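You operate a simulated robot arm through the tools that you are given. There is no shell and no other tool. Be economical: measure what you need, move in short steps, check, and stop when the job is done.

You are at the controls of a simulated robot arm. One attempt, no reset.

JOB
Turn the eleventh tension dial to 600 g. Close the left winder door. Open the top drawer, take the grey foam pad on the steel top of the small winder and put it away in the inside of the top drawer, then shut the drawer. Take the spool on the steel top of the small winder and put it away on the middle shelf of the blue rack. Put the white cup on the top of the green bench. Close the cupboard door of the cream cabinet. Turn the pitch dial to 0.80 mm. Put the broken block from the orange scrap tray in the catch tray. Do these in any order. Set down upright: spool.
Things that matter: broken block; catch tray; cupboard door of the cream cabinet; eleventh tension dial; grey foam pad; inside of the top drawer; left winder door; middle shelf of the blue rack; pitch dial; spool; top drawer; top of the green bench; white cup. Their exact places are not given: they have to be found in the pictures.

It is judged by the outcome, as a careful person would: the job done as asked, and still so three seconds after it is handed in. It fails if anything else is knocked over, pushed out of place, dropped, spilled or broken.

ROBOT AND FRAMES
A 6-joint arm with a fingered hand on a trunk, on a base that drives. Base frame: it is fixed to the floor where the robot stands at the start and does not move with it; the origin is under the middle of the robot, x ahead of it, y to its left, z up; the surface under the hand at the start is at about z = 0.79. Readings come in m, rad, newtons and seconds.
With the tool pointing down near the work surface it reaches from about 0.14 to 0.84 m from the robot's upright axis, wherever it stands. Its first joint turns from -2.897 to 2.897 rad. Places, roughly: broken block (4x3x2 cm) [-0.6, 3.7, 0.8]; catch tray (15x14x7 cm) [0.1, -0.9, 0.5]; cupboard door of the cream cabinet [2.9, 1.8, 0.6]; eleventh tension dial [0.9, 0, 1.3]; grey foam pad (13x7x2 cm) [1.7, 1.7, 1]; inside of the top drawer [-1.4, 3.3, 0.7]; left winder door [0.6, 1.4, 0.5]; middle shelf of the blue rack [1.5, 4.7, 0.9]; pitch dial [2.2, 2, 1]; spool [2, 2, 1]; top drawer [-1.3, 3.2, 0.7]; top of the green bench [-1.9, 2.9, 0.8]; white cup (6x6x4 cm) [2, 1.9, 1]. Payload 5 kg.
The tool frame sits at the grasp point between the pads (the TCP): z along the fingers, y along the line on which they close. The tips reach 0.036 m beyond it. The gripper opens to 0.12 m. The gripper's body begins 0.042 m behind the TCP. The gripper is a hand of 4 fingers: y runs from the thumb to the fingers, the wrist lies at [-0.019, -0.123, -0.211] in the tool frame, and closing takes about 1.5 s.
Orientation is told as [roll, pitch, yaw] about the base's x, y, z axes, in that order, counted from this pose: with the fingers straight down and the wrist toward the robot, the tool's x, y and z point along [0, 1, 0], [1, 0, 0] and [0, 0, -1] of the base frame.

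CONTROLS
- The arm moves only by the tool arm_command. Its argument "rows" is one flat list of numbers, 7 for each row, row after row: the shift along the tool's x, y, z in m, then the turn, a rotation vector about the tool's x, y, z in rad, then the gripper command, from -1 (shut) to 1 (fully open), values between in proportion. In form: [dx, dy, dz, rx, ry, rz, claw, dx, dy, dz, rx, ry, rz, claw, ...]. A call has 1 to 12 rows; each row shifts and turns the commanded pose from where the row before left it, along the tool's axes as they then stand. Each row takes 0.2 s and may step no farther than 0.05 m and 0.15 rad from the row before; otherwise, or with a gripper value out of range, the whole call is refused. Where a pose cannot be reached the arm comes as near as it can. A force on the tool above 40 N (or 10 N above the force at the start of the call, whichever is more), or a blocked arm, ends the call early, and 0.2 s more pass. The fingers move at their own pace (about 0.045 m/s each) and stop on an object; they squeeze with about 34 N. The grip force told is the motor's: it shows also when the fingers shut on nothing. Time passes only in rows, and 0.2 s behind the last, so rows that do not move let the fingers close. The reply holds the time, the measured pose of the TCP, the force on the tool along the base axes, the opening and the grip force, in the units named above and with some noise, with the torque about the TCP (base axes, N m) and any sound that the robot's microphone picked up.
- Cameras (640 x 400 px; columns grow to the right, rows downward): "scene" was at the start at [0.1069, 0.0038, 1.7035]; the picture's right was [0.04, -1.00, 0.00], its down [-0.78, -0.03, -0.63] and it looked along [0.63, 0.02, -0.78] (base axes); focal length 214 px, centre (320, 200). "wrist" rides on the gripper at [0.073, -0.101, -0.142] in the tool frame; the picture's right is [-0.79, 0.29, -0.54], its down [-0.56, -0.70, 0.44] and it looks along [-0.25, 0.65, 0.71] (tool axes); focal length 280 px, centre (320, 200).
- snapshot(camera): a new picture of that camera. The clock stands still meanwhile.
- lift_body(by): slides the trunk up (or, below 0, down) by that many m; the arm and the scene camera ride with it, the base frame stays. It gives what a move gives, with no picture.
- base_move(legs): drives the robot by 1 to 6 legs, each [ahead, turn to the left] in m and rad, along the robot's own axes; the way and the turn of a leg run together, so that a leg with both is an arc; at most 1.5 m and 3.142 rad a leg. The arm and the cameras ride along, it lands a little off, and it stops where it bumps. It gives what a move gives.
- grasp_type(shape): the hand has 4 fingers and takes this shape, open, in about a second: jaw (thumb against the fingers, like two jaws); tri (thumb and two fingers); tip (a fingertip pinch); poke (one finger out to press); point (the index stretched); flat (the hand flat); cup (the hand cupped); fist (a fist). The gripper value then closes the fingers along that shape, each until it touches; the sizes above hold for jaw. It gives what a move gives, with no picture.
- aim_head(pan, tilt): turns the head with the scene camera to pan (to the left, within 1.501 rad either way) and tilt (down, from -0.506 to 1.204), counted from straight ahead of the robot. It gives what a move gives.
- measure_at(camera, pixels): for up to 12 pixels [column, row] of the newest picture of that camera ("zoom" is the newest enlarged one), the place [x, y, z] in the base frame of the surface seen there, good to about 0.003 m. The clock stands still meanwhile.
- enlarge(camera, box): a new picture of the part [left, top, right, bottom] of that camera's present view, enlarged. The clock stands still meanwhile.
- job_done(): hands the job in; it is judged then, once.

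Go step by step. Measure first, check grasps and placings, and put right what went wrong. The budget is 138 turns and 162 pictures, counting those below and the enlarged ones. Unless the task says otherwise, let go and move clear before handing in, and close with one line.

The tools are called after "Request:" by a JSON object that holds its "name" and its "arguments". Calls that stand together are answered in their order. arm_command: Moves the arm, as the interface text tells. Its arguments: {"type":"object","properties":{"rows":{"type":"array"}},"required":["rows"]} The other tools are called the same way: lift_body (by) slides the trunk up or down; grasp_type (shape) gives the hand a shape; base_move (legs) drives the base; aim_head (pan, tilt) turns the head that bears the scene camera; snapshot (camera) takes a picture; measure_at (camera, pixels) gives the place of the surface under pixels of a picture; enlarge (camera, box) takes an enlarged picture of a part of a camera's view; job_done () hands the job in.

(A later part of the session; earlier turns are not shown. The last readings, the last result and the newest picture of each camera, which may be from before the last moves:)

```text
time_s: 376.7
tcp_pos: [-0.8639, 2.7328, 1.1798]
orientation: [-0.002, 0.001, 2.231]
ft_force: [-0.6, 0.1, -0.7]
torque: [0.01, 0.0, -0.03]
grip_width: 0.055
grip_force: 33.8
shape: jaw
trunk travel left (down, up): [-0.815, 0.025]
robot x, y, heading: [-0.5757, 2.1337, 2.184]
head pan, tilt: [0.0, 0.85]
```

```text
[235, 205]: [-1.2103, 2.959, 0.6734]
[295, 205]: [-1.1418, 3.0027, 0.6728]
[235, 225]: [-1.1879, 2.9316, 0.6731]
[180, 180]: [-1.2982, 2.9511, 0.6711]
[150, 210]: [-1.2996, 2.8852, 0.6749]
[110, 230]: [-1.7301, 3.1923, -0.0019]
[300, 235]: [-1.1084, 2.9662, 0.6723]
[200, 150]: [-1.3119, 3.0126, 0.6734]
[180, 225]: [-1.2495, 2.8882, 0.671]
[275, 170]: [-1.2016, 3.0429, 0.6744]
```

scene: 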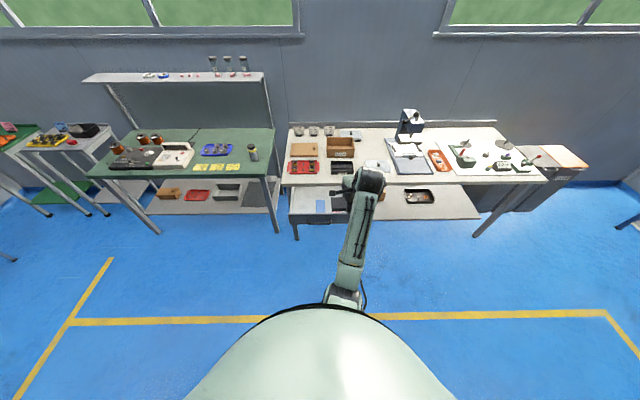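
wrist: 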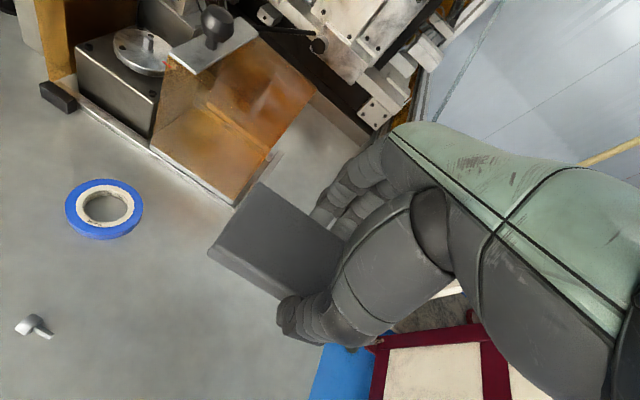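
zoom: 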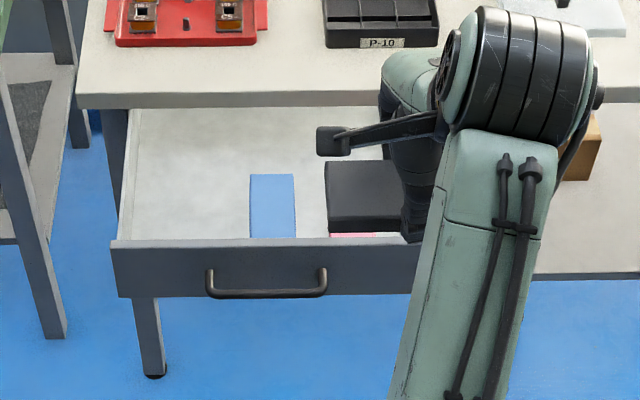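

The left part of the drawer is free (16 cm wide): target centre (-1.243,2.896). Drive in, shift left, lower.

Request:
{"name": "base_move", "arguments": {"legs": [[0.3, 0]]}}

Request:
{"name": "arm_command", "arguments": {"rows": [0.0426, 0.0128, 0, 0, 0, 0, -1, 0.0426, 0.0128, 0, 0, 0, 0, -1, 0.0426, 0.0128, 0, 0, 0, 0, -1, 0.0426, 0.0128, 0, 0, 0, 0, -1, 0.0426, 0.0128, 0, 0, 0, 0, -1]}}

Request:
{"name": "lift_body", "arguments": {"by": -0.33}}

Request:
{"name": "snapshot", "arguments": {"camera": "wrist"}}

Request:
{"name": "enlarge", "arguments": {"camera": "scene", "box": [230, 120, 400, 260]}}

```text
time_s: 378.9
tcp_pos: [-1.032, 2.9767, 1.1807]
orientation: [-0.001, -0.002, 2.229]
ft_force: [-0.3, -0.4, -0.1]
torque: [-0.02, 0.02, -0.01]
grip_width: 0.0547
grip_force: 34.4
shape: jaw
trunk travel left (down, up): [-0.815, 0.025]
robot x, y, heading: [-0.7497, 2.3747, 2.181]
head pan, tilt: [0.0, 0.85]
```

```text
time_s: 380.1
tcp_pos: [-1.2425, 2.8961, 1.18]
orientation: [-0.004, -0.001, 2.229]
ft_force: [0.0, -0.5, 0.4]
torque: [-0.01, 0.01, 0.0]
grip_width: 0.055
grip_force: 34.0
shape: jaw
trunk travel left (down, up): [-0.815, 0.025]
robot x, y, heading: [-0.7462, 2.3746, 2.18]
head pan, tilt: [0.0, 0.85]
```

```text
time_s: 383.3
tcp_pos: [-1.2405, 2.8971, 0.8508]
orientation: [-0.003, 0.001, 2.228]
ft_force: [0.4, -0.9, -0.2]
torque: [-0.01, -0.01, -0.02]
grip_width: 0.0552
grip_force: 33.8
shape: jaw
trunk travel left (down, up): [-0.485, 0.355]
robot x, y, heading: [-0.744, 2.3764, 2.181]
head pan, tilt: [0.0, 0.85]
```

```text
35 pictures are left
```

wrist: 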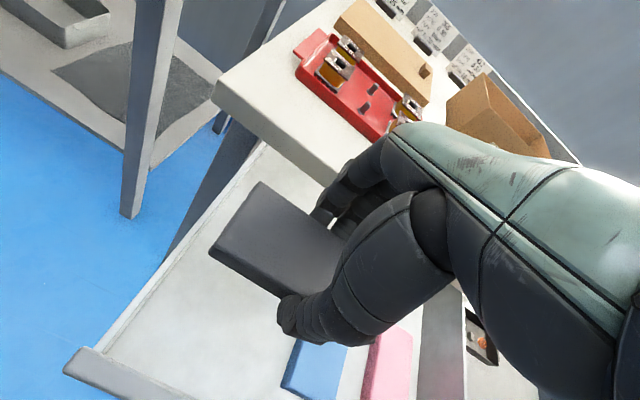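

```text
2.86 times, centred on (315, 190) of scene
```

zoom: 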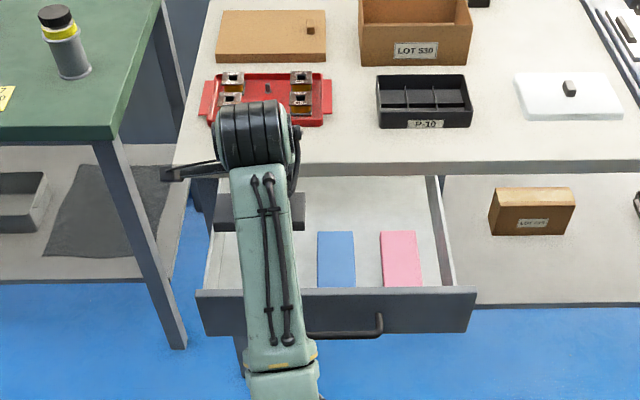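

Pad is over the free left area; nudge 6 mm right and lower to the drawer floor.

Request:
{"name": "arm_command", "arguments": {"rows": [-0.006, 0, 0.03, 0, 0, 0, -1, 0, 0, 0.03, 0, 0, 0, -1, 0, 0, 0.03, 0, 0, 0, -1, 0, 0, 0.025, 0, 0, 0, -1, 0, 0, 0.01, 0, 0, 0, -1, 0, 0, 0.006, 0, 0, 0, -1, 0, 0, 0, 0, 0, 0, -1]}}

Request:
{"name": "snapshot", "arguments": {"camera": "wrist"}}

```text
time_s: 384.9
tcp_pos: [-1.2357, 2.8999, 0.7188]
orientation: [-0.003, 0.0, 2.229]
ft_force: [0.5, -0.6, -0.3]
torque: [-0.05, 0.0, 0.0]
grip_width: 0.0549
grip_force: 34.2
shape: jaw
trunk travel left (down, up): [-0.485, 0.355]
robot x, y, heading: [-0.7489, 2.3763, 2.183]
head pan, tilt: [0.0, 0.85]
```

```text
33 pictures are left
```

wrist: 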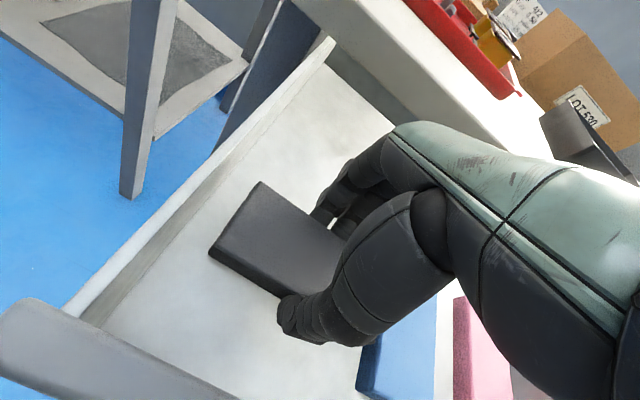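

Good fit inside. Lower 3 mm, open moderately, and rise.

Request:
{"name": "arm_command", "arguments": {"rows": [0, 0, 0.003, 0, 0, 0, -1, 0, 0, 0, 0, 0, 0, 0.3, 0, 0, 0, 0, 0, 0, 0.3, 0, 0, 0, 0, 0, 0, 0.3, 0, 0, 0, 0, 0, 0, 0.3, 0, 0, -0.03, 0, 0, 0, 0.3, 0, 0, -0.04, 0, 0, 0, 0.3, 0, 0, -0.045, 0, 0, 0, 0.3, 0, 0, -0.045, 0, 0, 0, 0.3]}}

Request:
{"name": "lift_body", "arguments": {"by": 0.1}}

Request:
{"name": "snapshot", "arguments": {"camera": "wrist"}}

```text
time_s: 386.9
tcp_pos: [-1.2362, 2.8997, 0.8774]
orientation: [-0.002, -0.001, 2.228]
ft_force: [-0.8, 0.6, 0.0]
torque: [-0.05, -0.04, 0.02]
grip_width: 0.0778
grip_force: 0.0
shape: jaw
trunk travel left (down, up): [-0.485, 0.355]
robot x, y, heading: [-0.7445, 2.3749, 2.18]
head pan, tilt: [0.0, 0.85]
```

```text
time_s: 388.3
tcp_pos: [-1.2356, 2.8994, 0.9761]
orientation: [-0.001, -0.001, 2.229]
ft_force: [0.2, 0.0, 0.6]
torque: [-0.02, 0.01, 0.0]
grip_width: 0.0779
grip_force: 0.0
shape: jaw
trunk travel left (down, up): [-0.585, 0.255]
robot x, y, heading: [-0.7461, 2.3754, 2.177]
head pan, tilt: [0.0, 0.85]
```

```text
32 pictures are left
```

wrist: 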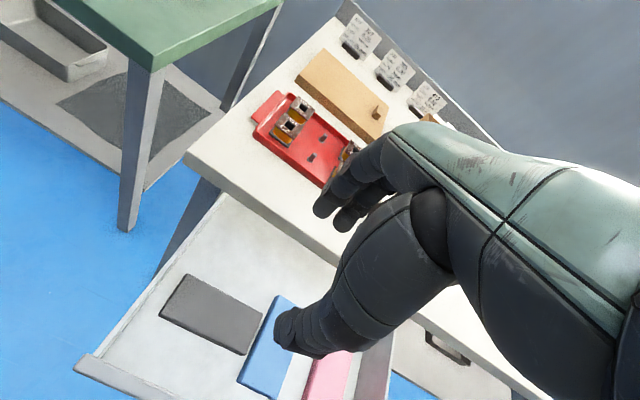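

Pad lies flat in the drawer. Make a fist, back up, position in front of the handle, and push the drawer shut by driving forward.

Request:
{"name": "base_move", "arguments": {"legs": [[-0.27, 0], [0, 0.035]]}}

Request:
{"name": "grasp_type", "arguments": {"shape": "fist"}}

Request:
{"name": "arm_command", "arguments": {"rows": [-0.036, -0.01, 0, 0, 0, 0, 0, -0.036, -0.01, 0, 0, 0, 0, 0, -0.036, -0.01, 0, 0, 0, 0, 0]}}

Request:
{"name": "lift_body", "arguments": {"by": -0.255}}

Request:
{"name": "snapshot", "arguments": {"camera": "scene"}}

```text
time_s: 390.7
tcp_pos: [-1.0976, 2.6609, 0.9761]
orientation: [-0.001, 0.0, 2.262]
ft_force: [0.9, -0.8, -0.4]
torque: [0.0, 0.02, -0.04]
grip_width: 0.0777
grip_force: 0.0
shape: jaw
trunk travel left (down, up): [-0.585, 0.255]
robot x, y, heading: [-0.5895, 2.1532, 2.214]
head pan, tilt: [0.0, 0.85]
```

```text
time_s: 391.6
tcp_pos: [-1.0978, 2.6609, 0.9764]
orientation: [-0.002, 0.0, 2.263]
ft_force: [0.4, 0.7, -0.3]
torque: [0.02, 0.0, -0.01]
grip_width: 0.0002
grip_force: 0.0
shape: fist
trunk travel left (down, up): [-0.585, 0.255]
robot x, y, heading: [-0.5887, 2.1546, 2.216]
head pan, tilt: [0.0, 0.85]
```

```text
time_s: 392.4
tcp_pos: [-0.9944, 2.7071, 0.977]
orientation: [0.001, -0.001, 2.263]
ft_force: [0.1, 0.6, 0.2]
torque: [-0.02, 0.0, 0.0]
grip_width: 0.0
grip_force: 0.1
shape: fist
trunk travel left (down, up): [-0.585, 0.255]
robot x, y, heading: [-0.5946, 2.1579, 2.218]
head pan, tilt: [0.0, 0.85]
```

```text
time_s: 395.0
tcp_pos: [-0.996, 2.7074, 0.7218]
orientation: [-0.001, -0.001, 2.261]
ft_force: [0.9, -0.2, 0.8]
torque: [0.05, 0.01, -0.03]
grip_width: 0.0
grip_force: 0.2
shape: fist
trunk travel left (down, up): [-0.33, 0.51]
robot x, y, heading: [-0.5896, 2.1539, 2.218]
head pan, tilt: [0.0, 0.85]
```

```text
31 pictures are left
```

scene: 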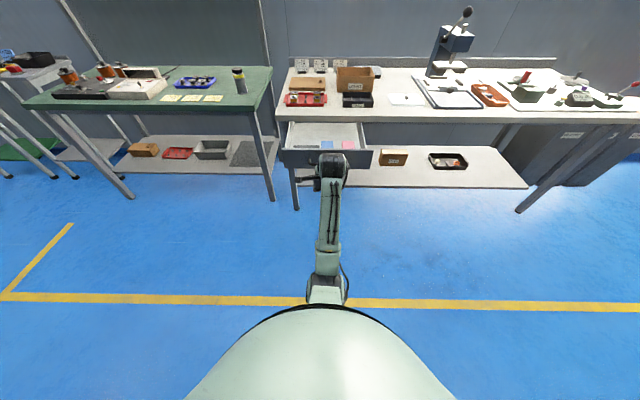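

Request:
{"name": "base_move", "arguments": {"legs": [[0.33, 0]]}}

Request:
{"name": "enlarge", "arguments": {"camera": "scene", "box": [240, 90, 420, 230]}}

```text
time_s: 397.4
tcp_pos: [-1.1975, 2.9705, 0.7214]
orientation: [-0.001, 0.001, 2.266]
ft_force: [0.4, -0.4, 0.7]
torque: [-0.01, -0.03, -0.01]
grip_width: 0.0001
grip_force: 0.1
shape: fist
trunk travel left (down, up): [-0.33, 0.51]
robot x, y, heading: [-0.793, 2.4169, 2.219]
head pan, tilt: [0.0, 0.85]
```

```text
2.86 times, centred on (330, 160) of scene
```

zoom: 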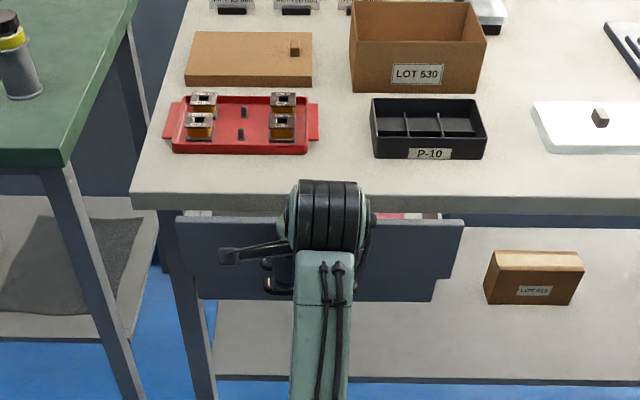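

A few cm remain. Push with small arm steps.

Request:
{"name": "arm_command", "arguments": {"rows": [0, 0.012, 0, 0, 0, 0, 0, 0, 0.012, 0, 0, 0, 0, 0, 0, 0.012, 0, 0, 0, 0, 0, 0, 0.01, 0, 0, 0, 0, 0, 0, 0.01, 0, 0, 0, 0, 0, 0, 0.01, 0, 0, 0, 0, 0]}}

Request:
{"name": "enlarge", "arguments": {"camera": "scene", "box": [240, 90, 420, 230]}}

```text
time_s: 398.4
tcp_pos: [-1.2206, 3.0001, 0.7221]
orientation: [-0.002, 0.007, 2.265]
ft_force: [16.4, -21.6, 6.7]
torque: [1.86, 1.3, -0.3]
grip_width: 0.0001
grip_force: 0.1
shape: fist
trunk travel left (down, up): [-0.33, 0.51]
robot x, y, heading: [-0.7876, 2.4162, 2.218]
head pan, tilt: [0.0, 0.85]
stopped in row 5: the force on the tool passed its limit at 55 N (the readings are from after the stop); the commanded pose is now the measured one
```

```text
2.86 times, centred on (330, 160) of scene
```

zoom: 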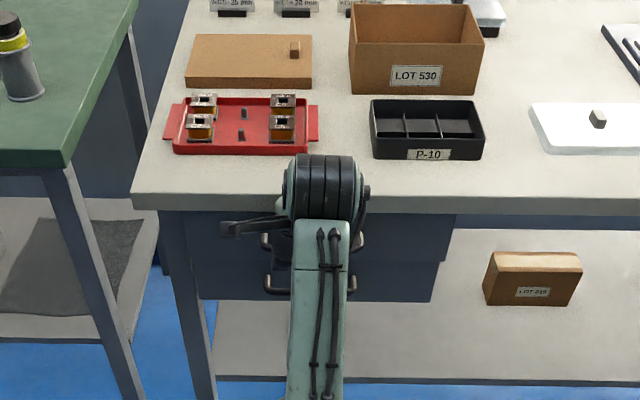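

Appears shut. Back off and verify.

Request:
{"name": "base_move", "arguments": {"legs": [[-0.3, 0]]}}

Request:
{"name": "enlarge", "arguments": {"camera": "scene", "box": [260, 90, 400, 210]}}

Request:
{"name": "measure_at", "arguments": {"camera": "zoom", "pixels": [[150, 190], [150, 240], [400, 215], [400, 255], [230, 195], [200, 170], [420, 190]]}}

```text
time_s: 400.6
tcp_pos: [-1.0435, 2.7644, 0.7204]
orientation: [-0.002, 0.013, 2.265]
ft_force: [0.5, -0.3, -0.4]
torque: [0.0, -0.01, -0.01]
grip_width: 0.0003
grip_force: 0.1
shape: fist
trunk travel left (down, up): [-0.33, 0.51]
robot x, y, heading: [-0.6136, 2.1801, 2.214]
head pan, tilt: [0.0, 0.85]
```

```text
3.33 times, centred on (330, 150) of scene
```

zoom: 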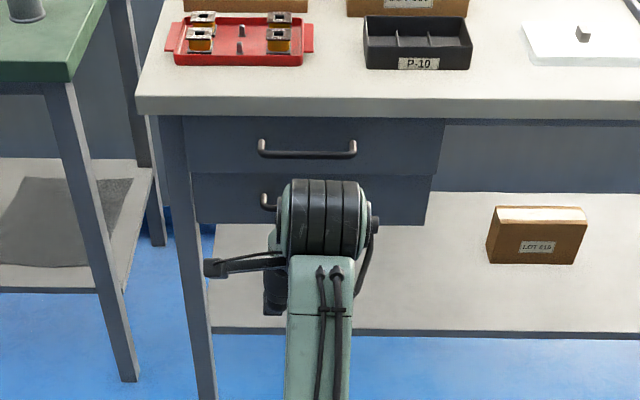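

```text
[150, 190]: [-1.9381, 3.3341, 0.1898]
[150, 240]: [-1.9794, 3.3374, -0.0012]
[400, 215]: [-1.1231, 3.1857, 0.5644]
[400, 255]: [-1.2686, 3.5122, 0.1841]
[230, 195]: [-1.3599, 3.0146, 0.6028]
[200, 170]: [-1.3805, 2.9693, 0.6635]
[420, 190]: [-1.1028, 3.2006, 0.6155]
```

Top drawer still ~2 cm out (the fist met the bench lip). Level the hand (y up) so its front leads below the lip and push again.

Request:
{"name": "arm_command", "arguments": {"rows": [0, 0, 0, -0.1428, 0, 0, 0, 0, 0, 0, -0.1428, 0, 0, 0, 0, 0, 0, -0.1428, 0, 0, 0, 0, 0, 0, -0.1428, 0, 0, 0, 0, 0, 0, -0.1428, 0, 0, 0, 0, 0, 0, -0.1428, 0, 0, 0, 0, 0, 0, -0.1428, 0, 0, 0, 0, 0, 0, -0.1428, 0, 0, 0, 0, 0, 0, -0.1428, 0, 0, 0, 0, 0, 0, -0.1428, 0, 0, 0, 0, 0, 0, -0.1428, 0, 0, 0]}}

Request:
{"name": "lift_body", "arguments": {"by": -0.115}}

Request:
{"name": "arm_command", "arguments": {"rows": [0, 0.03, 0, 0, 0, 0, 0, 0, 0.035, 0, 0, 0, 0, 0, 0, 0.035, 0, 0, 0, 0, 0]}}

Request:
{"name": "enlarge", "arguments": {"camera": "scene", "box": [230, 90, 410, 230]}}

```text
time_s: 403.2
tcp_pos: [-1.1075, 2.7125, 0.6439]
orientation: [-0.584, -1.105, 3.117]
ft_force: [0.8, 0.0, -1.0]
torque: [-0.04, 0.0, -0.04]
grip_width: 0.0001
grip_force: 0.0
shape: fist
out of reach, approached as far as the arm can: row 9
trunk travel left (down, up): [-0.33, 0.51]
robot x, y, heading: [-0.6084, 2.1817, 2.218]
head pan, tilt: [0.0, 0.85]
stopped in row 11: the arm was blocked; the commanded pose is now the measured one
```

```text
time_s: 404.7
tcp_pos: [-1.1078, 2.7124, 0.5279]
orientation: [-0.584, -1.107, 3.117]
ft_force: [1.0, -0.4, -0.4]
torque: [0.0, 0.02, 0.02]
grip_width: 0.0
grip_force: 0.0
shape: fist
trunk travel left (down, up): [-0.215, 0.625]
robot x, y, heading: [-0.6142, 2.1841, 2.213]
head pan, tilt: [0.0, 0.85]
```

```text
time_s: 405.5
tcp_pos: [-1.1533, 2.7127, 0.6177]
orientation: [-0.585, -1.105, 3.116]
ft_force: [-0.2, 0.1, -0.7]
torque: [-0.02, 0.0, 0.01]
grip_width: 0.0001
grip_force: 0.0
shape: fist
trunk travel left (down, up): [-0.215, 0.625]
robot x, y, heading: [-0.6119, 2.1797, 2.219]
head pan, tilt: [0.0, 0.85]
```

```text
2.86 times, centred on (320, 160) of scene
```

zoom: 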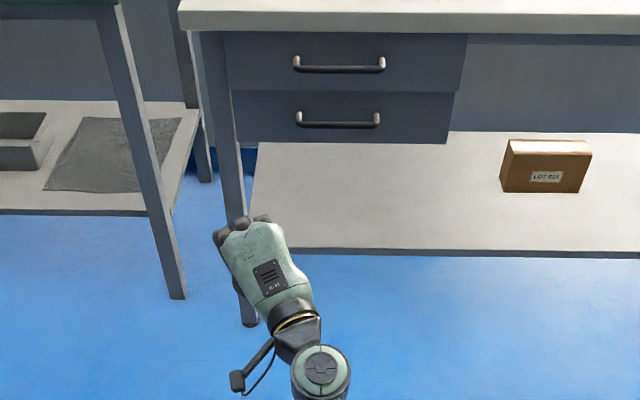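

Hand rolled off-axis; re-orient exactly (computed) and align to the handle line.

Request:
{"name": "arm_command", "arguments": {"rows": [0, 0, 0, -0.086, -0.078, 0.079, 0, 0, 0, 0, -0.086, -0.078, 0.079, 0, 0, 0, 0, -0.086, -0.078, 0.079, 0, 0, 0, 0, -0.086, -0.078, 0.079, 0, -0.036, 0.022, -0.023, 0, 0, 0, 0, -0.036, 0.022, -0.023, 0, 0, 0, 0, -0.036, 0.022, -0.023, 0, 0, 0, 0, -0.036, 0.022, -0.023, 0, 0, 0, 0]}}

Request:
{"name": "enlarge", "arguments": {"camera": "scene", "box": [230, 90, 410, 230]}}

```text
time_s: 407.3
tcp_pos: [-1.0103, 2.7564, 0.7421]
orientation: [-0.663, -1.337, 3.036]
ft_force: [-0.4, -0.7, 1.6]
torque: [0.0, 0.0, -0.01]
grip_width: 0.0
grip_force: 0.1
shape: fist
out of reach, approached as far as the arm can: row 3, 4
trunk travel left (down, up): [-0.215, 0.625]
robot x, y, heading: [-0.6109, 2.1787, 2.218]
head pan, tilt: [0.0, 0.85]
```

```text
2.86 times, centred on (320, 160) of scene
```

zoom: 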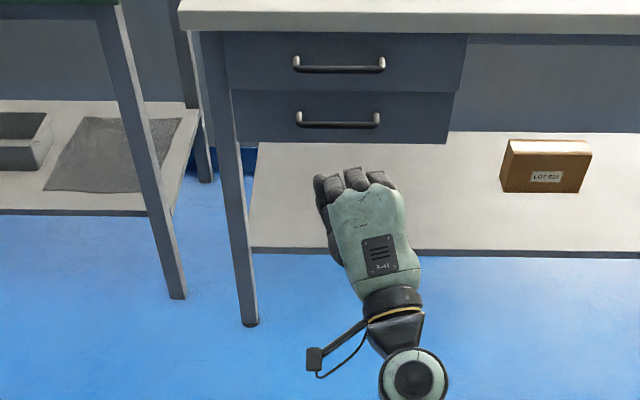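

Request:
{"name": "lift_body", "arguments": {"by": -0.04}}

Request:
{"name": "base_move", "arguments": {"legs": [[0.3, 0]]}}

Request:
{"name": "base_move", "arguments": {"legs": [[0.06, 0]]}}

Request:
{"name": "enlarge", "arguments": {"camera": "scene", "box": [230, 90, 410, 230]}}

```text
time_s: 408.1
tcp_pos: [-1.011, 2.7552, 0.7013]
orientation: [-0.662, -1.336, 3.035]
ft_force: [0.3, 0.1, 0.0]
torque: [-0.02, 0.04, 0.03]
grip_width: 0.0001
grip_force: 0.1
shape: fist
trunk travel left (down, up): [-0.175, 0.665]
robot x, y, heading: [-0.6122, 2.1852, 2.22]
head pan, tilt: [0.0, 0.85]
```

```text
time_s: 410.3
tcp_pos: [-1.1914, 2.9962, 0.701]
orientation: [-0.662, -1.339, 3.032]
ft_force: [0.3, -0.4, 0.1]
torque: [0.05, 0.03, -0.02]
grip_width: 0.0001
grip_force: 0.1
shape: fist
trunk travel left (down, up): [-0.175, 0.665]
robot x, y, heading: [-0.7911, 2.4164, 2.217]
head pan, tilt: [0.0, 0.85]
```

```text
time_s: 411.3
tcp_pos: [-1.2266, 3.0442, 0.7014]
orientation: [-0.661, -1.337, 3.031]
ft_force: [-0.6, -0.5, 0.4]
torque: [0.04, 0.0, 0.02]
grip_width: 0.1153
grip_force: 0.1
shape: fist
trunk travel left (down, up): [-0.175, 0.665]
robot x, y, heading: [-0.8266, 2.4688, 2.218]
head pan, tilt: [0.0, 0.85]
```

```text
2.86 times, centred on (320, 160) of scene
```

zoom: 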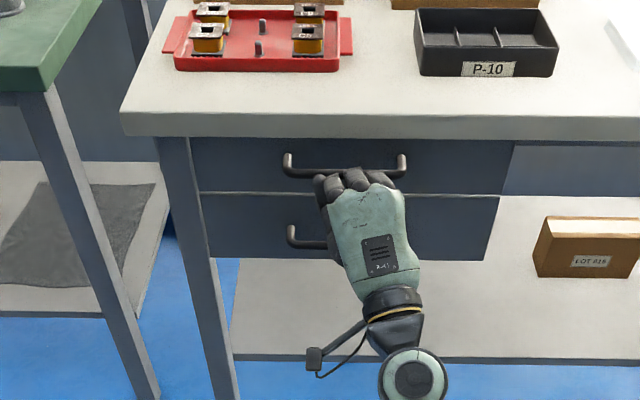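

Request:
{"name": "base_move", "arguments": {"legs": [[0.03, 0]]}}

Request:
{"name": "measure_at", "arguments": {"camera": "zoom", "pixels": [[220, 170], [470, 165], [220, 225], [470, 220], [250, 185]]}}

Request:
{"name": "enlarge", "arguments": {"camera": "scene", "box": [230, 90, 410, 230]}}

Request:
{"name": "measure_at", "arguments": {"camera": "zoom", "pixels": [[220, 170], [470, 165], [220, 225], [470, 220], [250, 185]]}}

```text
time_s: 412.1
tcp_pos: [-1.2357, 3.057, 0.704]
orientation: [-0.664, -1.344, 3.041]
ft_force: [11.5, -12.9, 0.8]
torque: [0.13, 0.29, 0.37]
grip_width: 0.1151
grip_force: 0.0
shape: fist
trunk travel left (down, up): [-0.175, 0.665]
robot x, y, heading: [-0.8364, 2.4832, 2.218]
head pan, tilt: [0.0, 0.85]
stopped in leg 1: the force on the tool passed its limit at 67 N (the readings are from after the stop); the commanded pose is now the measured one
```

```text
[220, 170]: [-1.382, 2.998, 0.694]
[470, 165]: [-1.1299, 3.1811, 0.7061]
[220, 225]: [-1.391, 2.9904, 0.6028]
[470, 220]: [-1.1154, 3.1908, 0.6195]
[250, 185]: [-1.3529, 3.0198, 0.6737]
```

```text
2.86 times, centred on (320, 160) of scene
```

zoom: 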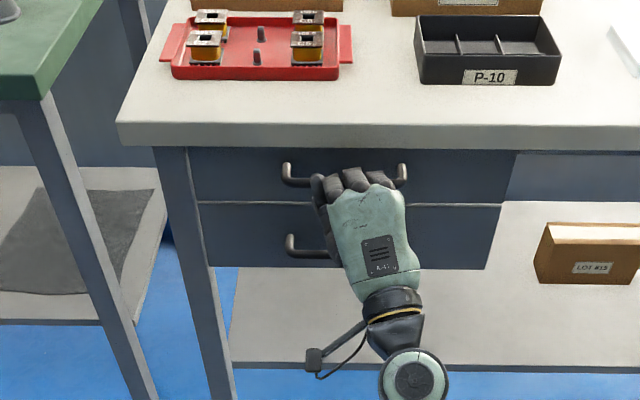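

```text
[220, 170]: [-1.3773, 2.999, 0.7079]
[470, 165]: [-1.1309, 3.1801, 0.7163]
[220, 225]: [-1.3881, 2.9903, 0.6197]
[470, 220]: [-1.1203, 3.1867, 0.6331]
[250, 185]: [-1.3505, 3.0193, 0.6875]
```

Both drawer fronts are now flush (n ≈ −3.223): drawer shut. Next the broken block: back off, raise, turn hand down, drive to face the orange scrap tray.

Request:
{"name": "base_move", "arguments": {"legs": [[-0.32, 0]]}}

Request:
{"name": "lift_body", "arguments": {"by": 0.4}}

Request:
{"name": "arm_command", "arguments": {"rows": [0, 0, 0, 0.139, 0, 0.0243, 0, 0, 0, 0, 0.139, 0, 0.0243, 0, 0, 0, 0, 0.139, 0, 0.0243, 0, 0, 0, 0, 0.139, 0, 0.0243, 0, 0, 0, 0, 0.139, 0, 0.0243, 0, 0, 0, 0, 0.139, 0, 0.0243, 0, 0, 0, 0, 0.139, 0, 0.0243, 0, 0, 0, 0, 0.139, 0, 0.0243, 0, 0, 0, 0, 0.139, 0, 0.0243, 0, 0, 0, 0, 0.139, 0, 0.0243, 0]}}

Request:
{"name": "lift_body", "arguments": {"by": 0.2}}

Request:
{"name": "grasp_type", "arguments": {"shape": "jaw"}}

Request:
{"name": "base_move", "arguments": {"legs": [[0, -1.09], [1.04, 0], [0, 1.09]]}}

Request:
{"name": "snapshot", "arguments": {"camera": "scene"}}

```text
time_s: 414.4
tcp_pos: [-1.0438, 2.8008, 0.7023]
orientation: [-0.659, -1.341, 3.032]
ft_force: [0.2, 0.9, -0.3]
torque: [0.03, 0.0, -0.04]
grip_width: 0.0
grip_force: 0.1
shape: fist
trunk travel left (down, up): [-0.175, 0.665]
robot x, y, heading: [-0.6466, 2.2261, 2.217]
head pan, tilt: [0.0, 0.85]
```

```text
time_s: 418.3
tcp_pos: [-1.0432, 2.8022, 1.1024]
orientation: [-0.658, -1.34, 3.032]
ft_force: [0.4, -0.1, -0.4]
torque: [-0.02, 0.01, 0.01]
grip_width: 0.0001
grip_force: 0.1
shape: fist
trunk travel left (down, up): [-0.575, 0.265]
robot x, y, heading: [-0.6493, 2.2276, 2.217]
head pan, tilt: [0.0, 0.85]
```

```text
time_s: 420.5
tcp_pos: [-1.0445, 2.8032, 1.0996]
orientation: [0.003, -0.002, 2.212]
ft_force: [0.2, 0.8, -1.2]
torque: [0.01, -0.04, -0.01]
grip_width: 0.0
grip_force: 0.0
shape: fist
out of reach, approached as far as the arm can: row 10
trunk travel left (down, up): [-0.575, 0.265]
robot x, y, heading: [-0.646, 2.2229, 2.216]
head pan, tilt: [0.0, 0.85]
```

```text
time_s: 422.6
tcp_pos: [-1.0457, 2.8035, 1.2998]
orientation: [0.002, -0.007, 2.215]
ft_force: [0.2, -1.1, 0.6]
torque: [-0.01, 0.02, 0.0]
grip_width: 0.0
grip_force: 0.0
shape: fist
trunk travel left (down, up): [-0.775, 0.065]
robot x, y, heading: [-0.6453, 2.2243, 2.215]
head pan, tilt: [0.0, 0.85]
```

```text
time_s: 423.5
tcp_pos: [-1.0467, 2.8032, 1.3001]
orientation: [0.003, -0.006, 2.213]
ft_force: [0.2, -0.4, -0.3]
torque: [0.0, 0.0, -0.02]
grip_width: 0.1199
grip_force: 0.1
shape: jaw
trunk travel left (down, up): [-0.775, 0.065]
robot x, y, heading: [-0.6444, 2.2257, 2.217]
head pan, tilt: [0.0, 0.85]
```

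```text
time_s: 435.9
tcp_pos: [-0.5933, 3.7357, 1.3001]
orientation: [0.003, -0.008, 2.214]
ft_force: [0.2, 0.7, 0.0]
torque: [0.0, 0.04, 0.01]
grip_width: 0.1196
grip_force: 0.1
shape: jaw
trunk travel left (down, up): [-0.775, 0.065]
robot x, y, heading: [-0.1935, 3.1587, 2.218]
head pan, tilt: [0.0, 0.85]
```

```text
23 pictures are left
```

scene: 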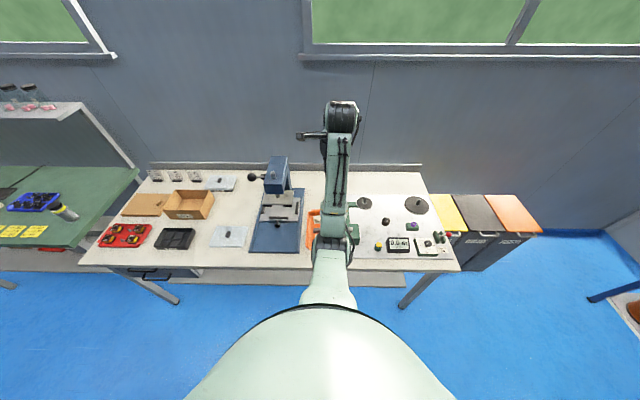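

The arm hides the tray; use the wrist camera.

Request:
{"name": "snapshot", "arguments": {"camera": "wrist"}}

```text
22 pictures are left
```

wrist: 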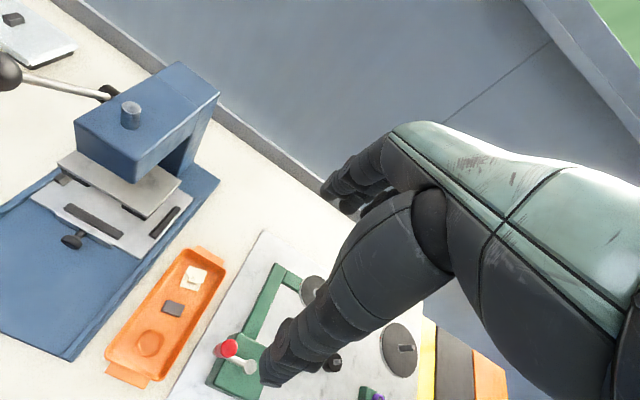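

Request:
{"name": "enlarge", "arguments": {"camera": "wrist", "box": [100, 240, 240, 390]}}

Request:
{"name": "measure_at", "arguments": {"camera": "wrist", "pixels": [[173, 308], [164, 302], [183, 306], [168, 314], [180, 301], [192, 277], [150, 343], [165, 290], [160, 330], [135, 330], [200, 310], [195, 265]]}}

```text
2.67 times, centred on (170, 315) of wrist
```

zoom: 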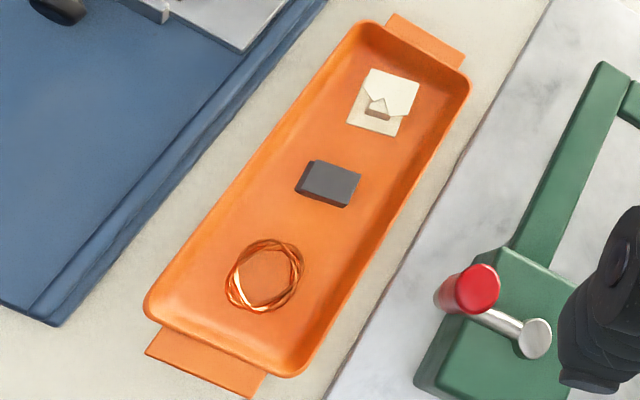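

```text
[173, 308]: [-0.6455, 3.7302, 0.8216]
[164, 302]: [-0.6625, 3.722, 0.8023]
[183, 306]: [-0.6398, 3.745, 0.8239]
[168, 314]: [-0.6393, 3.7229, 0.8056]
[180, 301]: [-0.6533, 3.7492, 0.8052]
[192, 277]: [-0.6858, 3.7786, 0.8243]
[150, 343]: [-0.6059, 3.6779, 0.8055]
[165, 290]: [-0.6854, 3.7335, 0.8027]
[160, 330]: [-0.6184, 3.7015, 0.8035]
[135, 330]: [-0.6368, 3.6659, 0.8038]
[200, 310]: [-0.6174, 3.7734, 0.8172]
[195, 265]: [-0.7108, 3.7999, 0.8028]
```

Broken block = the grey block at (-0.644,3.733), top z 0.823, short side along depth. Use a fingertip pinch with small opening, centred slightly toward the thumb to spare the cream piece.

Request:
{"name": "grasp_type", "arguments": {"shape": "tip"}}

Request:
{"name": "arm_command", "arguments": {"rows": [0.021, 0.012, 0, 0, 0, 0, -0.25, 0.021, 0.012, 0, 0, 0, 0, -0.25, 0, 0, 0, 0, 0, 0, -0.25]}}

Request:
{"name": "lift_body", "arguments": {"by": -0.36}}

Request:
{"name": "snapshot", "arguments": {"camera": "wrist"}}

```text
time_s: 436.8
tcp_pos: [-0.5933, 3.7355, 1.2994]
orientation: [0.005, -0.005, 2.213]
ft_force: [-0.5, 0.2, 0.6]
torque: [0.02, 0.01, -0.01]
grip_width: 0.1197
grip_force: 0.0
shape: tip
trunk travel left (down, up): [-0.775, 0.065]
robot x, y, heading: [-0.1952, 3.1568, 2.218]
head pan, tilt: [0.0, 0.85]
```

```text
time_s: 437.6
tcp_pos: [-0.6399, 3.7298, 1.3005]
orientation: [0.005, -0.006, 2.216]
ft_force: [0.4, 0.0, 0.0]
torque: [0.0, 0.04, -0.02]
grip_width: 0.0498
grip_force: 0.2
shape: tip
trunk travel left (down, up): [-0.775, 0.065]
robot x, y, heading: [-0.1904, 3.1629, 2.218]
head pan, tilt: [0.0, 0.85]
```

```text
time_s: 441.1
tcp_pos: [-0.6396, 3.7305, 0.9402]
orientation: [0.003, -0.007, 2.215]
ft_force: [0.1, -0.6, -0.6]
torque: [0.01, 0.02, -0.01]
grip_width: 0.0458
grip_force: 0.0
shape: tip
trunk travel left (down, up): [-0.415, 0.425]
robot x, y, heading: [-0.1888, 3.1577, 2.217]
head pan, tilt: [0.0, 0.85]
```

```text
20 pictures are left
```

wrist: 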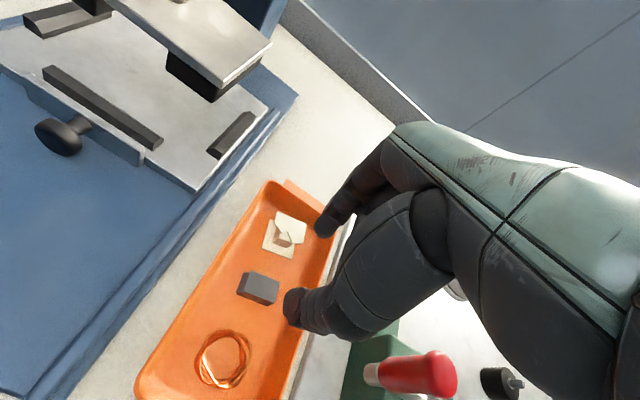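

Request:
{"name": "measure_at", "arguments": {"camera": "wrist", "pixels": [[245, 280], [272, 292], [262, 302], [258, 285], [278, 283], [247, 272], [240, 292], [285, 235], [265, 248]]}}

```text
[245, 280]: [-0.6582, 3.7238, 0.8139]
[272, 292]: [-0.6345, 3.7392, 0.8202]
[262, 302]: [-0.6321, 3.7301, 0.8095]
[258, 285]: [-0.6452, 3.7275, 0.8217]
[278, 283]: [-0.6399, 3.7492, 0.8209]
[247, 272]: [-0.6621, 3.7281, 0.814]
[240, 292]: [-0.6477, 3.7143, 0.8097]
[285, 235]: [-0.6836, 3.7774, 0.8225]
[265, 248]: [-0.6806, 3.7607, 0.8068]
```

Block centre (-0.646,3.730); fine-tune and descend, then pinch.

Request:
{"name": "arm_command", "arguments": {"rows": [0.005, 0.001, 0.03, 0, 0, 0, -0.25, 0, 0, 0.03, 0, 0, 0, -0.25, 0, 0, 0.025, 0, 0, 0, -0.25, 0, 0, 0.012, 0, 0, 0, -0.25, 0, 0, 0, 0, 0, 0, -1, 0, 0, 0, 0, 0, 0, -1, 0, 0, 0, 0, 0, 0, -1, 0, 0, 0, 0, 0, 0, -1, 0, 0, 0, 0, 0, 0, -1]}}

Request:
{"name": "arm_command", "arguments": {"rows": [0, 0, -0.01, 0, 0, 0, -1, 0, 0, -0.03, 0, 0, 0, -1, 0, 0, -0.045, 0, 0, 0, -1, 0, 0, -0.045, 0, 0, 0, -1]}}

Request:
{"name": "lift_body", "arguments": {"by": 0.2}}

Request:
{"name": "snapshot", "arguments": {"camera": "wrist"}}

```text
time_s: 443.1
tcp_pos: [-0.6445, 3.7278, 0.8429]
orientation: [0.003, -0.006, 2.216]
ft_force: [0.3, -0.7, -0.6]
torque: [0.0, -0.03, 0.0]
grip_width: 0.0171
grip_force: 33.8
shape: tip
trunk travel left (down, up): [-0.415, 0.425]
robot x, y, heading: [-0.1935, 3.156, 2.221]
head pan, tilt: [0.0, 0.85]
```

```text
time_s: 444.1
tcp_pos: [-0.6455, 3.7279, 0.972]
orientation: [0.004, -0.007, 2.214]
ft_force: [-0.2, -0.3, -0.3]
torque: [-0.02, -0.01, -0.01]
grip_width: 0.0174
grip_force: 33.8
shape: tip
trunk travel left (down, up): [-0.415, 0.425]
robot x, y, heading: [-0.1922, 3.1588, 2.216]
head pan, tilt: [0.0, 0.85]
```

```text
time_s: 446.3
tcp_pos: [-0.6454, 3.7287, 1.1716]
orientation: [0.004, -0.009, 2.214]
ft_force: [0.2, -0.2, -0.4]
torque: [0.0, 0.02, -0.02]
grip_width: 0.0173
grip_force: 34.0
shape: tip
trunk travel left (down, up): [-0.615, 0.225]
robot x, y, heading: [-0.1929, 3.1609, 2.22]
head pan, tilt: [0.0, 0.85]
```

```text
19 pictures are left
```

wrist: 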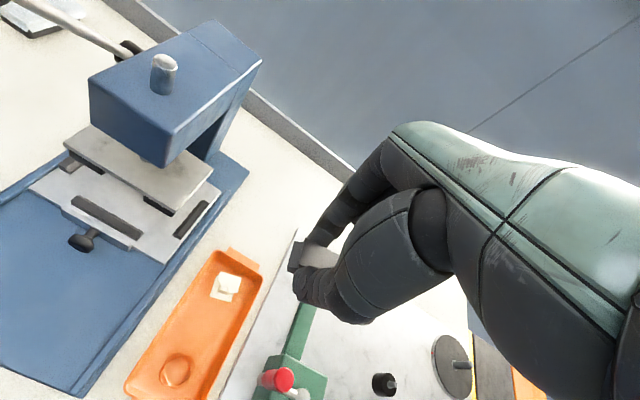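

Block is held; cream piece undisturbed. Carry it to the cart: drive around via (-0.85, …).

Request:
{"name": "base_move", "arguments": {"legs": [[-0.3, 0], [0, 1.634], [1.105, 0], [0, 0.861], [1.4, 0], [0.85, 0]]}}

Request:
{"name": "base_move", "arguments": {"legs": [[0, 1.77], [0.537, 0], [0, -1.41]]}}

Request:
{"name": "aim_head", "arguments": {"pan": 0, "tilt": 0.75}}

Request:
{"name": "snapshot", "arguments": {"camera": "scene"}}

```text
time_s: 473.4
tcp_pos: [-0.7963, -0.7828, 1.172]
orientation: [0.004, -0.009, -1.563]
ft_force: [0.5, -0.2, -0.5]
torque: [-0.01, -0.03, 0.02]
grip_width: 0.0168
grip_force: 33.8
shape: tip
trunk travel left (down, up): [-0.615, 0.225]
robot x, y, heading: [-0.8243, -0.0519, -1.568]
head pan, tilt: [0.0, 0.85]
```

```text
time_s: 480.4
tcp_pos: [0.0906, 0.153, 1.1733]
orientation: [-0.007, -0.008, 0.237]
ft_force: [-4.5, -3.1, -0.2]
torque: [0.47, -0.66, 0.61]
grip_width: 0.0165
grip_force: 34.2
shape: tip
trunk travel left (down, up): [-0.615, 0.225]
robot x, y, heading: [-0.6132, -0.0112, 0.199]
head pan, tilt: [0.0, 0.85]
stopped in leg 2: the force on the tool passed its limit at 208 N (the readings are from after the stop); the commanded pose is now the measured one
```

```text
time_s: 481.0
tcp_pos: [0.0907, 0.1523, 1.1734]
orientation: [-0.009, -0.008, 0.238]
ft_force: [-5.2, -3.2, 0.3]
torque: [0.59, -0.64, 0.7]
grip_width: 0.0167
grip_force: 34.1
shape: tip
trunk travel left (down, up): [-0.615, 0.225]
robot x, y, heading: [-0.6129, -0.014, 0.2]
head pan, tilt: [0.0, 0.75]
```

```text
18 pictures are left
```

scene: 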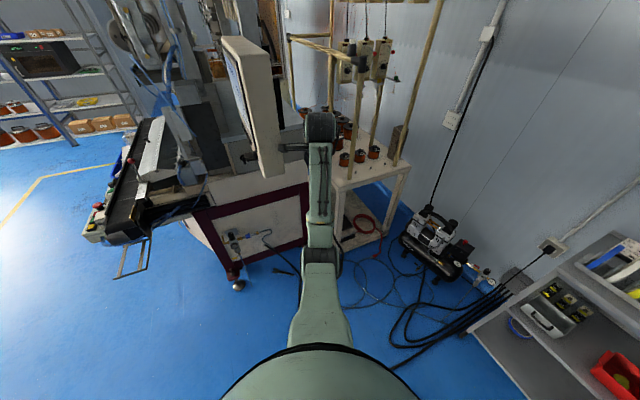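

The hand bumped the winder's display housing; it appears in place. Back off at once, then turn toward the cart.

Request:
{"name": "base_move", "arguments": {"legs": [[-0.2, 0], [0, -1.0]]}}

Request:
{"name": "snapshot", "arguments": {"camera": "scene"}}

Request:
{"name": "measure_at", "arguments": {"camera": "scene", "pixels": [[140, 60], [150, 150], [320, 250], [300, 300], [260, 280]]}}

```text
time_s: 485.8
tcp_pos: [-0.2913, -0.5595, 1.1723]
orientation: [-0.011, -0.004, -0.771]
ft_force: [-0.3, 0.3, -0.5]
torque: [-0.01, 0.0, -0.03]
grip_width: 0.0164
grip_force: 34.0
shape: tip
trunk travel left (down, up): [-0.615, 0.225]
robot x, y, heading: [-0.8079, -0.0505, -0.804]
head pan, tilt: [0.0, 0.75]
```

```text
17 pictures are left
```

scene: 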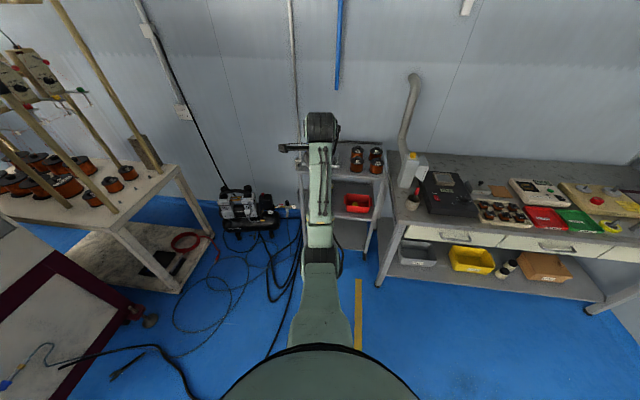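

```text
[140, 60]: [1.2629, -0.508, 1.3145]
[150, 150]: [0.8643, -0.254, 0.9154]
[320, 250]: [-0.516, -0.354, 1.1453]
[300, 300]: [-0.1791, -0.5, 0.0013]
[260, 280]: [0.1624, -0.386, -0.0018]
```

The cart is straight ahead (tray bearing −0.80, 1.24 m). Tilt the hand 30° forward and lower the trunk so I can reach under the top shelf.

Request:
{"name": "arm_command", "arguments": {"rows": [0, 0, 0, -0.13, 0, 0, -1, 0, 0, 0, -0.13, 0, 0, -1, 0, 0, 0, -0.13, 0, 0, -1, 0, 0, 0, -0.13, 0, 0, -1]}}

Request:
{"name": "lift_body", "arguments": {"by": -0.4}}

Request:
{"name": "lift_body", "arguments": {"by": -0.12}}

Request:
{"name": "aim_head", "arguments": {"pan": 0, "tilt": 0.5}}

Request:
{"name": "enlarge", "arguments": {"camera": "scene", "box": [240, 120, 440, 280]}}

```text
time_s: 486.8
tcp_pos: [-0.2913, -0.5592, 1.1744]
orientation: [-0.009, -0.53, -0.765]
ft_force: [0.0, 0.6, -0.6]
torque: [0.04, 0.01, 0.03]
grip_width: 0.0165
grip_force: 34.0
shape: tip
trunk travel left (down, up): [-0.615, 0.225]
robot x, y, heading: [-0.8076, -0.0486, -0.803]
head pan, tilt: [0.0, 0.75]
```

```text
time_s: 490.6
tcp_pos: [-0.2899, -0.5594, 0.7736]
orientation: [-0.008, -0.525, -0.767]
ft_force: [-0.8, 0.1, -0.3]
torque: [0.01, -0.01, 0.03]
grip_width: 0.0167
grip_force: 34.3
shape: tip
trunk travel left (down, up): [-0.215, 0.625]
robot x, y, heading: [-0.8064, -0.0507, -0.801]
head pan, tilt: [0.0, 0.75]
```

```text
time_s: 492.1
tcp_pos: [-0.2913, -0.5593, 0.6524]
orientation: [-0.008, -0.526, -0.767]
ft_force: [0.5, -0.4, -1.5]
torque: [0.01, 0.04, -0.02]
grip_width: 0.0165
grip_force: 34.2
shape: tip
trunk travel left (down, up): [-0.095, 0.745]
robot x, y, heading: [-0.8084, -0.0483, -0.805]
head pan, tilt: [0.0, 0.75]
```

```text
time_s: 492.9
tcp_pos: [-0.2907, -0.5586, 0.6526]
orientation: [-0.008, -0.525, -0.765]
ft_force: [0.1, -0.6, -0.5]
torque: [0.01, -0.01, -0.02]
grip_width: 0.0165
grip_force: 34.2
shape: tip
trunk travel left (down, up): [-0.095, 0.745]
robot x, y, heading: [-0.812, -0.0512, -0.803]
head pan, tilt: [0.0, 0.499]
```

```text
2.50 times, centred on (340, 200) of scene
```

zoom: 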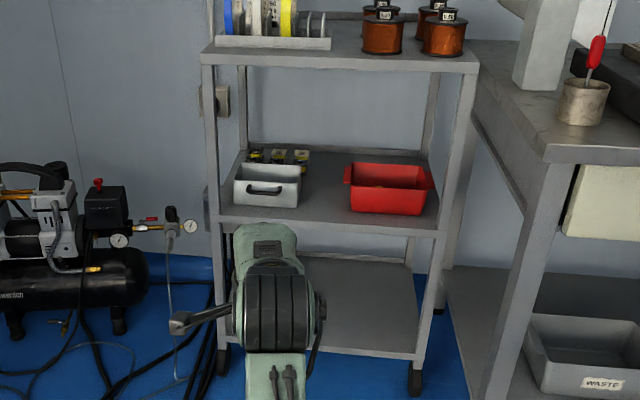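

Cart faces me; grey tray at zoom (267,185). Measure rim, interior and top shelf.

Request:
{"name": "measure_at", "arguments": {"camera": "zoom", "pixels": [[240, 184], [295, 184], [265, 172], [245, 165], [298, 165], [340, 55], [265, 190], [275, 170], [220, 215], [330, 225], [280, 150], [255, 150]]}}

```text
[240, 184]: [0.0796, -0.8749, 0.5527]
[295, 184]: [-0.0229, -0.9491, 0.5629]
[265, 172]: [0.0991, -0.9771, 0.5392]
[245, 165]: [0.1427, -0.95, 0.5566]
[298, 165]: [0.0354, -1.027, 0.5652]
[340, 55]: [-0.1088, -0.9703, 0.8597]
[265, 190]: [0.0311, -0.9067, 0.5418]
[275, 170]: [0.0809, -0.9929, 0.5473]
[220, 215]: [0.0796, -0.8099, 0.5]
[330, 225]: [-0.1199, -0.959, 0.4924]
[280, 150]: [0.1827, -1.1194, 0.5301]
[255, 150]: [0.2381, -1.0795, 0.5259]
```

Target TCP (0.052,-0.95). Shift 2.5 cm right and drive in 0.52 m.

Request:
{"name": "arm_command", "arguments": {"rows": [-0.0125, 0, 0, 0, 0, 0, -1, -0.0125, 0, 0, 0, 0, 0, -1]}}

Request:
{"name": "base_move", "arguments": {"legs": [[0.52, 0]]}}

Request:
{"name": "snapshot", "arguments": {"camera": "wrist"}}

```text
time_s: 493.4
tcp_pos: [-0.3092, -0.5773, 0.6524]
orientation: [-0.008, -0.525, -0.765]
ft_force: [-0.9, -0.3, -0.8]
torque: [0.01, -0.01, -0.02]
grip_width: 0.0165
grip_force: 33.9
shape: tip
trunk travel left (down, up): [-0.095, 0.745]
robot x, y, heading: [-0.8088, -0.0515, -0.805]
head pan, tilt: [0.0, 0.499]
```

```text
time_s: 496.7
tcp_pos: [0.046, -0.9509, 0.6532]
orientation: [-0.009, -0.526, -0.769]
ft_force: [-0.8, 0.4, -0.9]
torque: [-0.01, 0.01, -0.03]
grip_width: 0.0164
grip_force: 34.3
shape: tip
trunk travel left (down, up): [-0.095, 0.745]
robot x, y, heading: [-0.4496, -0.4277, -0.805]
head pan, tilt: [0.0, 0.499]
```

```text
15 pictures are left
```

wrist: 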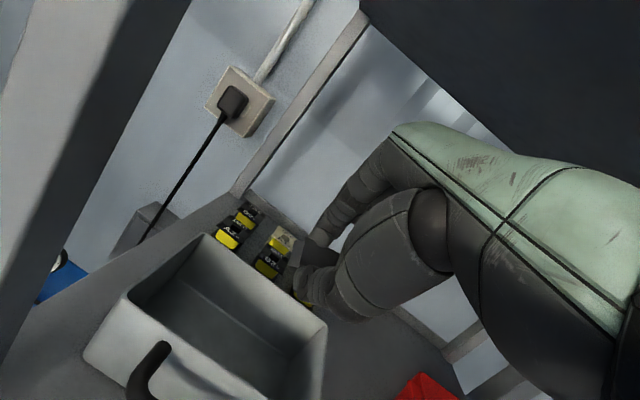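

Request:
{"name": "measure_at", "arguments": {"camera": "wrist", "pixels": [[205, 240], [322, 330], [128, 292], [205, 310], [240, 340], [308, 262], [300, 380], [160, 300]]}}

```text
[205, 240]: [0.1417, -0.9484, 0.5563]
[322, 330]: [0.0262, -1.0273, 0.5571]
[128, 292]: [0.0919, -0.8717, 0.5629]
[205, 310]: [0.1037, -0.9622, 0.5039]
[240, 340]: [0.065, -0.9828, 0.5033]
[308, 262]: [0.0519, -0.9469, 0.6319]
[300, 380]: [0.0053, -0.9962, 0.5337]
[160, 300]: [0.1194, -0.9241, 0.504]
```

Block is over the tray's centre (0.059,-0.949). Lower ~7.5 cm and release.

Request:
{"name": "arm_command", "arguments": {"rows": [0, -0.01, 0.0173, 0, 0, 0, -1, 0, -0.01, 0.0173, 0, 0, 0, -1, 0, -0.0075, 0.013, 0, 0, 0, -1, 0, -0.006, 0.0104, 0, 0, 0, -1, 0, -0.004, 0.007, 0, 0, 0, -1]}}

Request:
{"name": "snapshot", "arguments": {"camera": "wrist"}}

```text
time_s: 497.9
tcp_pos: [0.0483, -0.9526, 0.5785]
orientation: [-0.007, -0.526, -0.769]
ft_force: [1.1, -2.4, 2.5]
torque: [0.1, 0.04, -0.02]
grip_width: 0.0164
grip_force: 33.4
shape: tip
trunk travel left (down, up): [-0.095, 0.745]
robot x, y, heading: [-0.4507, -0.4199, -0.806]
head pan, tilt: [0.0, 0.499]
```

```text
14 pictures are left
```

wrist: 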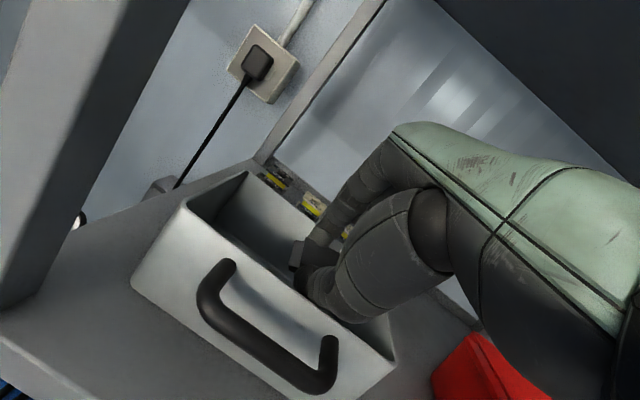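

Inside the tray with light rim contact. Open and rise.

Request:
{"name": "arm_command", "arguments": {"rows": [0, 0, 0, 0, 0, 0, -0.5, 0, 0, 0, 0, 0, 0, -0.4, 0, 0, 0, 0, 0, 0, -0.4, 0, 0.01, -0.0173, 0, 0, 0, -0.4, 0, 0.02, -0.0346, 0, 0, 0, -0.4, 0, 0.02, -0.0346, 0, 0, 0, -0.4]}}

Request:
{"name": "base_move", "arguments": {"legs": [[-0.45, 0]]}}

Request:
{"name": "lift_body", "arguments": {"by": 0.3}}

Request:
{"name": "enlarge", "arguments": {"camera": "scene", "box": [240, 140, 400, 300]}}

```text
time_s: 499.3
tcp_pos: [0.0479, -0.9506, 0.6767]
orientation: [-0.008, -0.526, -0.767]
ft_force: [-0.2, 0.5, 0.0]
torque: [0.02, 0.02, 0.03]
grip_width: 0.0357
grip_force: 0.1
shape: tip
trunk travel left (down, up): [-0.095, 0.745]
robot x, y, heading: [-0.4458, -0.4238, -0.806]
head pan, tilt: [0.0, 0.499]
```

```text
time_s: 502.3
tcp_pos: [-0.2655, -0.6249, 0.6776]
orientation: [-0.01, -0.524, -0.768]
ft_force: [0.4, 0.2, -0.1]
torque: [-0.03, 0.0, 0.04]
grip_width: 0.0357
grip_force: 0.1
shape: tip
trunk travel left (down, up): [-0.095, 0.745]
robot x, y, heading: [-0.7613, -0.097, -0.808]
head pan, tilt: [0.0, 0.499]
```

```text
time_s: 505.3
tcp_pos: [-0.265, -0.6247, 0.9766]
orientation: [-0.008, -0.525, -0.768]
ft_force: [-0.6, -0.2, 0.2]
torque: [-0.02, 0.01, -0.01]
grip_width: 0.0357
grip_force: 0.2
shape: tip
trunk travel left (down, up): [-0.395, 0.445]
robot x, y, heading: [-0.7671, -0.0973, -0.804]
head pan, tilt: [0.0, 0.499]
```

```text
2.50 times, centred on (320, 220) of scene
```

zoom: 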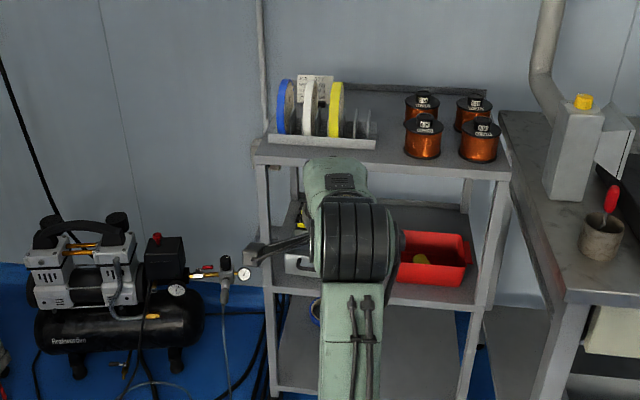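

Hand hides the tray. Turn the base left a bit, pan the head right, and check.

Request:
{"name": "base_move", "arguments": {"legs": [[-0.15, 0], [0, 0.6]]}}

Request:
{"name": "lift_body", "arguments": {"by": 0.35}}

Request:
{"name": "aim_head", "arguments": {"pan": -0.6, "tilt": 0.7}}

Request:
{"name": "enlarge", "arguments": {"camera": "scene", "box": [270, 120, 370, 220]}}

```text
time_s: 508.6
tcp_pos: [-0.1577, -0.1399, 0.9766]
orientation: [-0.008, -0.524, -0.164]
ft_force: [-0.5, 0.1, 0.2]
torque: [0.03, 0.01, -0.01]
grip_width: 0.0358
grip_force: 0.0
shape: tip
trunk travel left (down, up): [-0.395, 0.445]
robot x, y, heading: [-0.8642, 0.0119, -0.204]
head pan, tilt: [0.0, 0.499]
```

```text
time_s: 512.1
tcp_pos: [-0.1572, -0.1409, 1.327]
orientation: [-0.009, -0.526, -0.165]
ft_force: [0.0, 0.7, -0.3]
torque: [0.03, -0.04, -0.03]
grip_width: 0.0356
grip_force: 0.0
shape: tip
trunk travel left (down, up): [-0.745, 0.095]
robot x, y, heading: [-0.8664, 0.0118, -0.209]
head pan, tilt: [0.0, 0.499]
```

```text
time_s: 513.1
tcp_pos: [-0.1568, -0.139, 1.3273]
orientation: [-0.01, -0.527, -0.163]
ft_force: [-1.1, -0.5, 0.0]
torque: [-0.01, -0.01, 0.01]
grip_width: 0.0358
grip_force: 0.0
shape: tip
trunk travel left (down, up): [-0.745, 0.095]
robot x, y, heading: [-0.8637, 0.0098, -0.202]
head pan, tilt: [-0.6, 0.7]
```

```text
4.00 times, centred on (320, 170) of scene
```

zoom: 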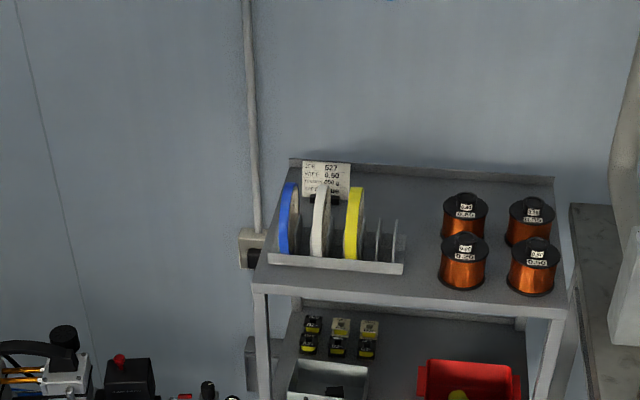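

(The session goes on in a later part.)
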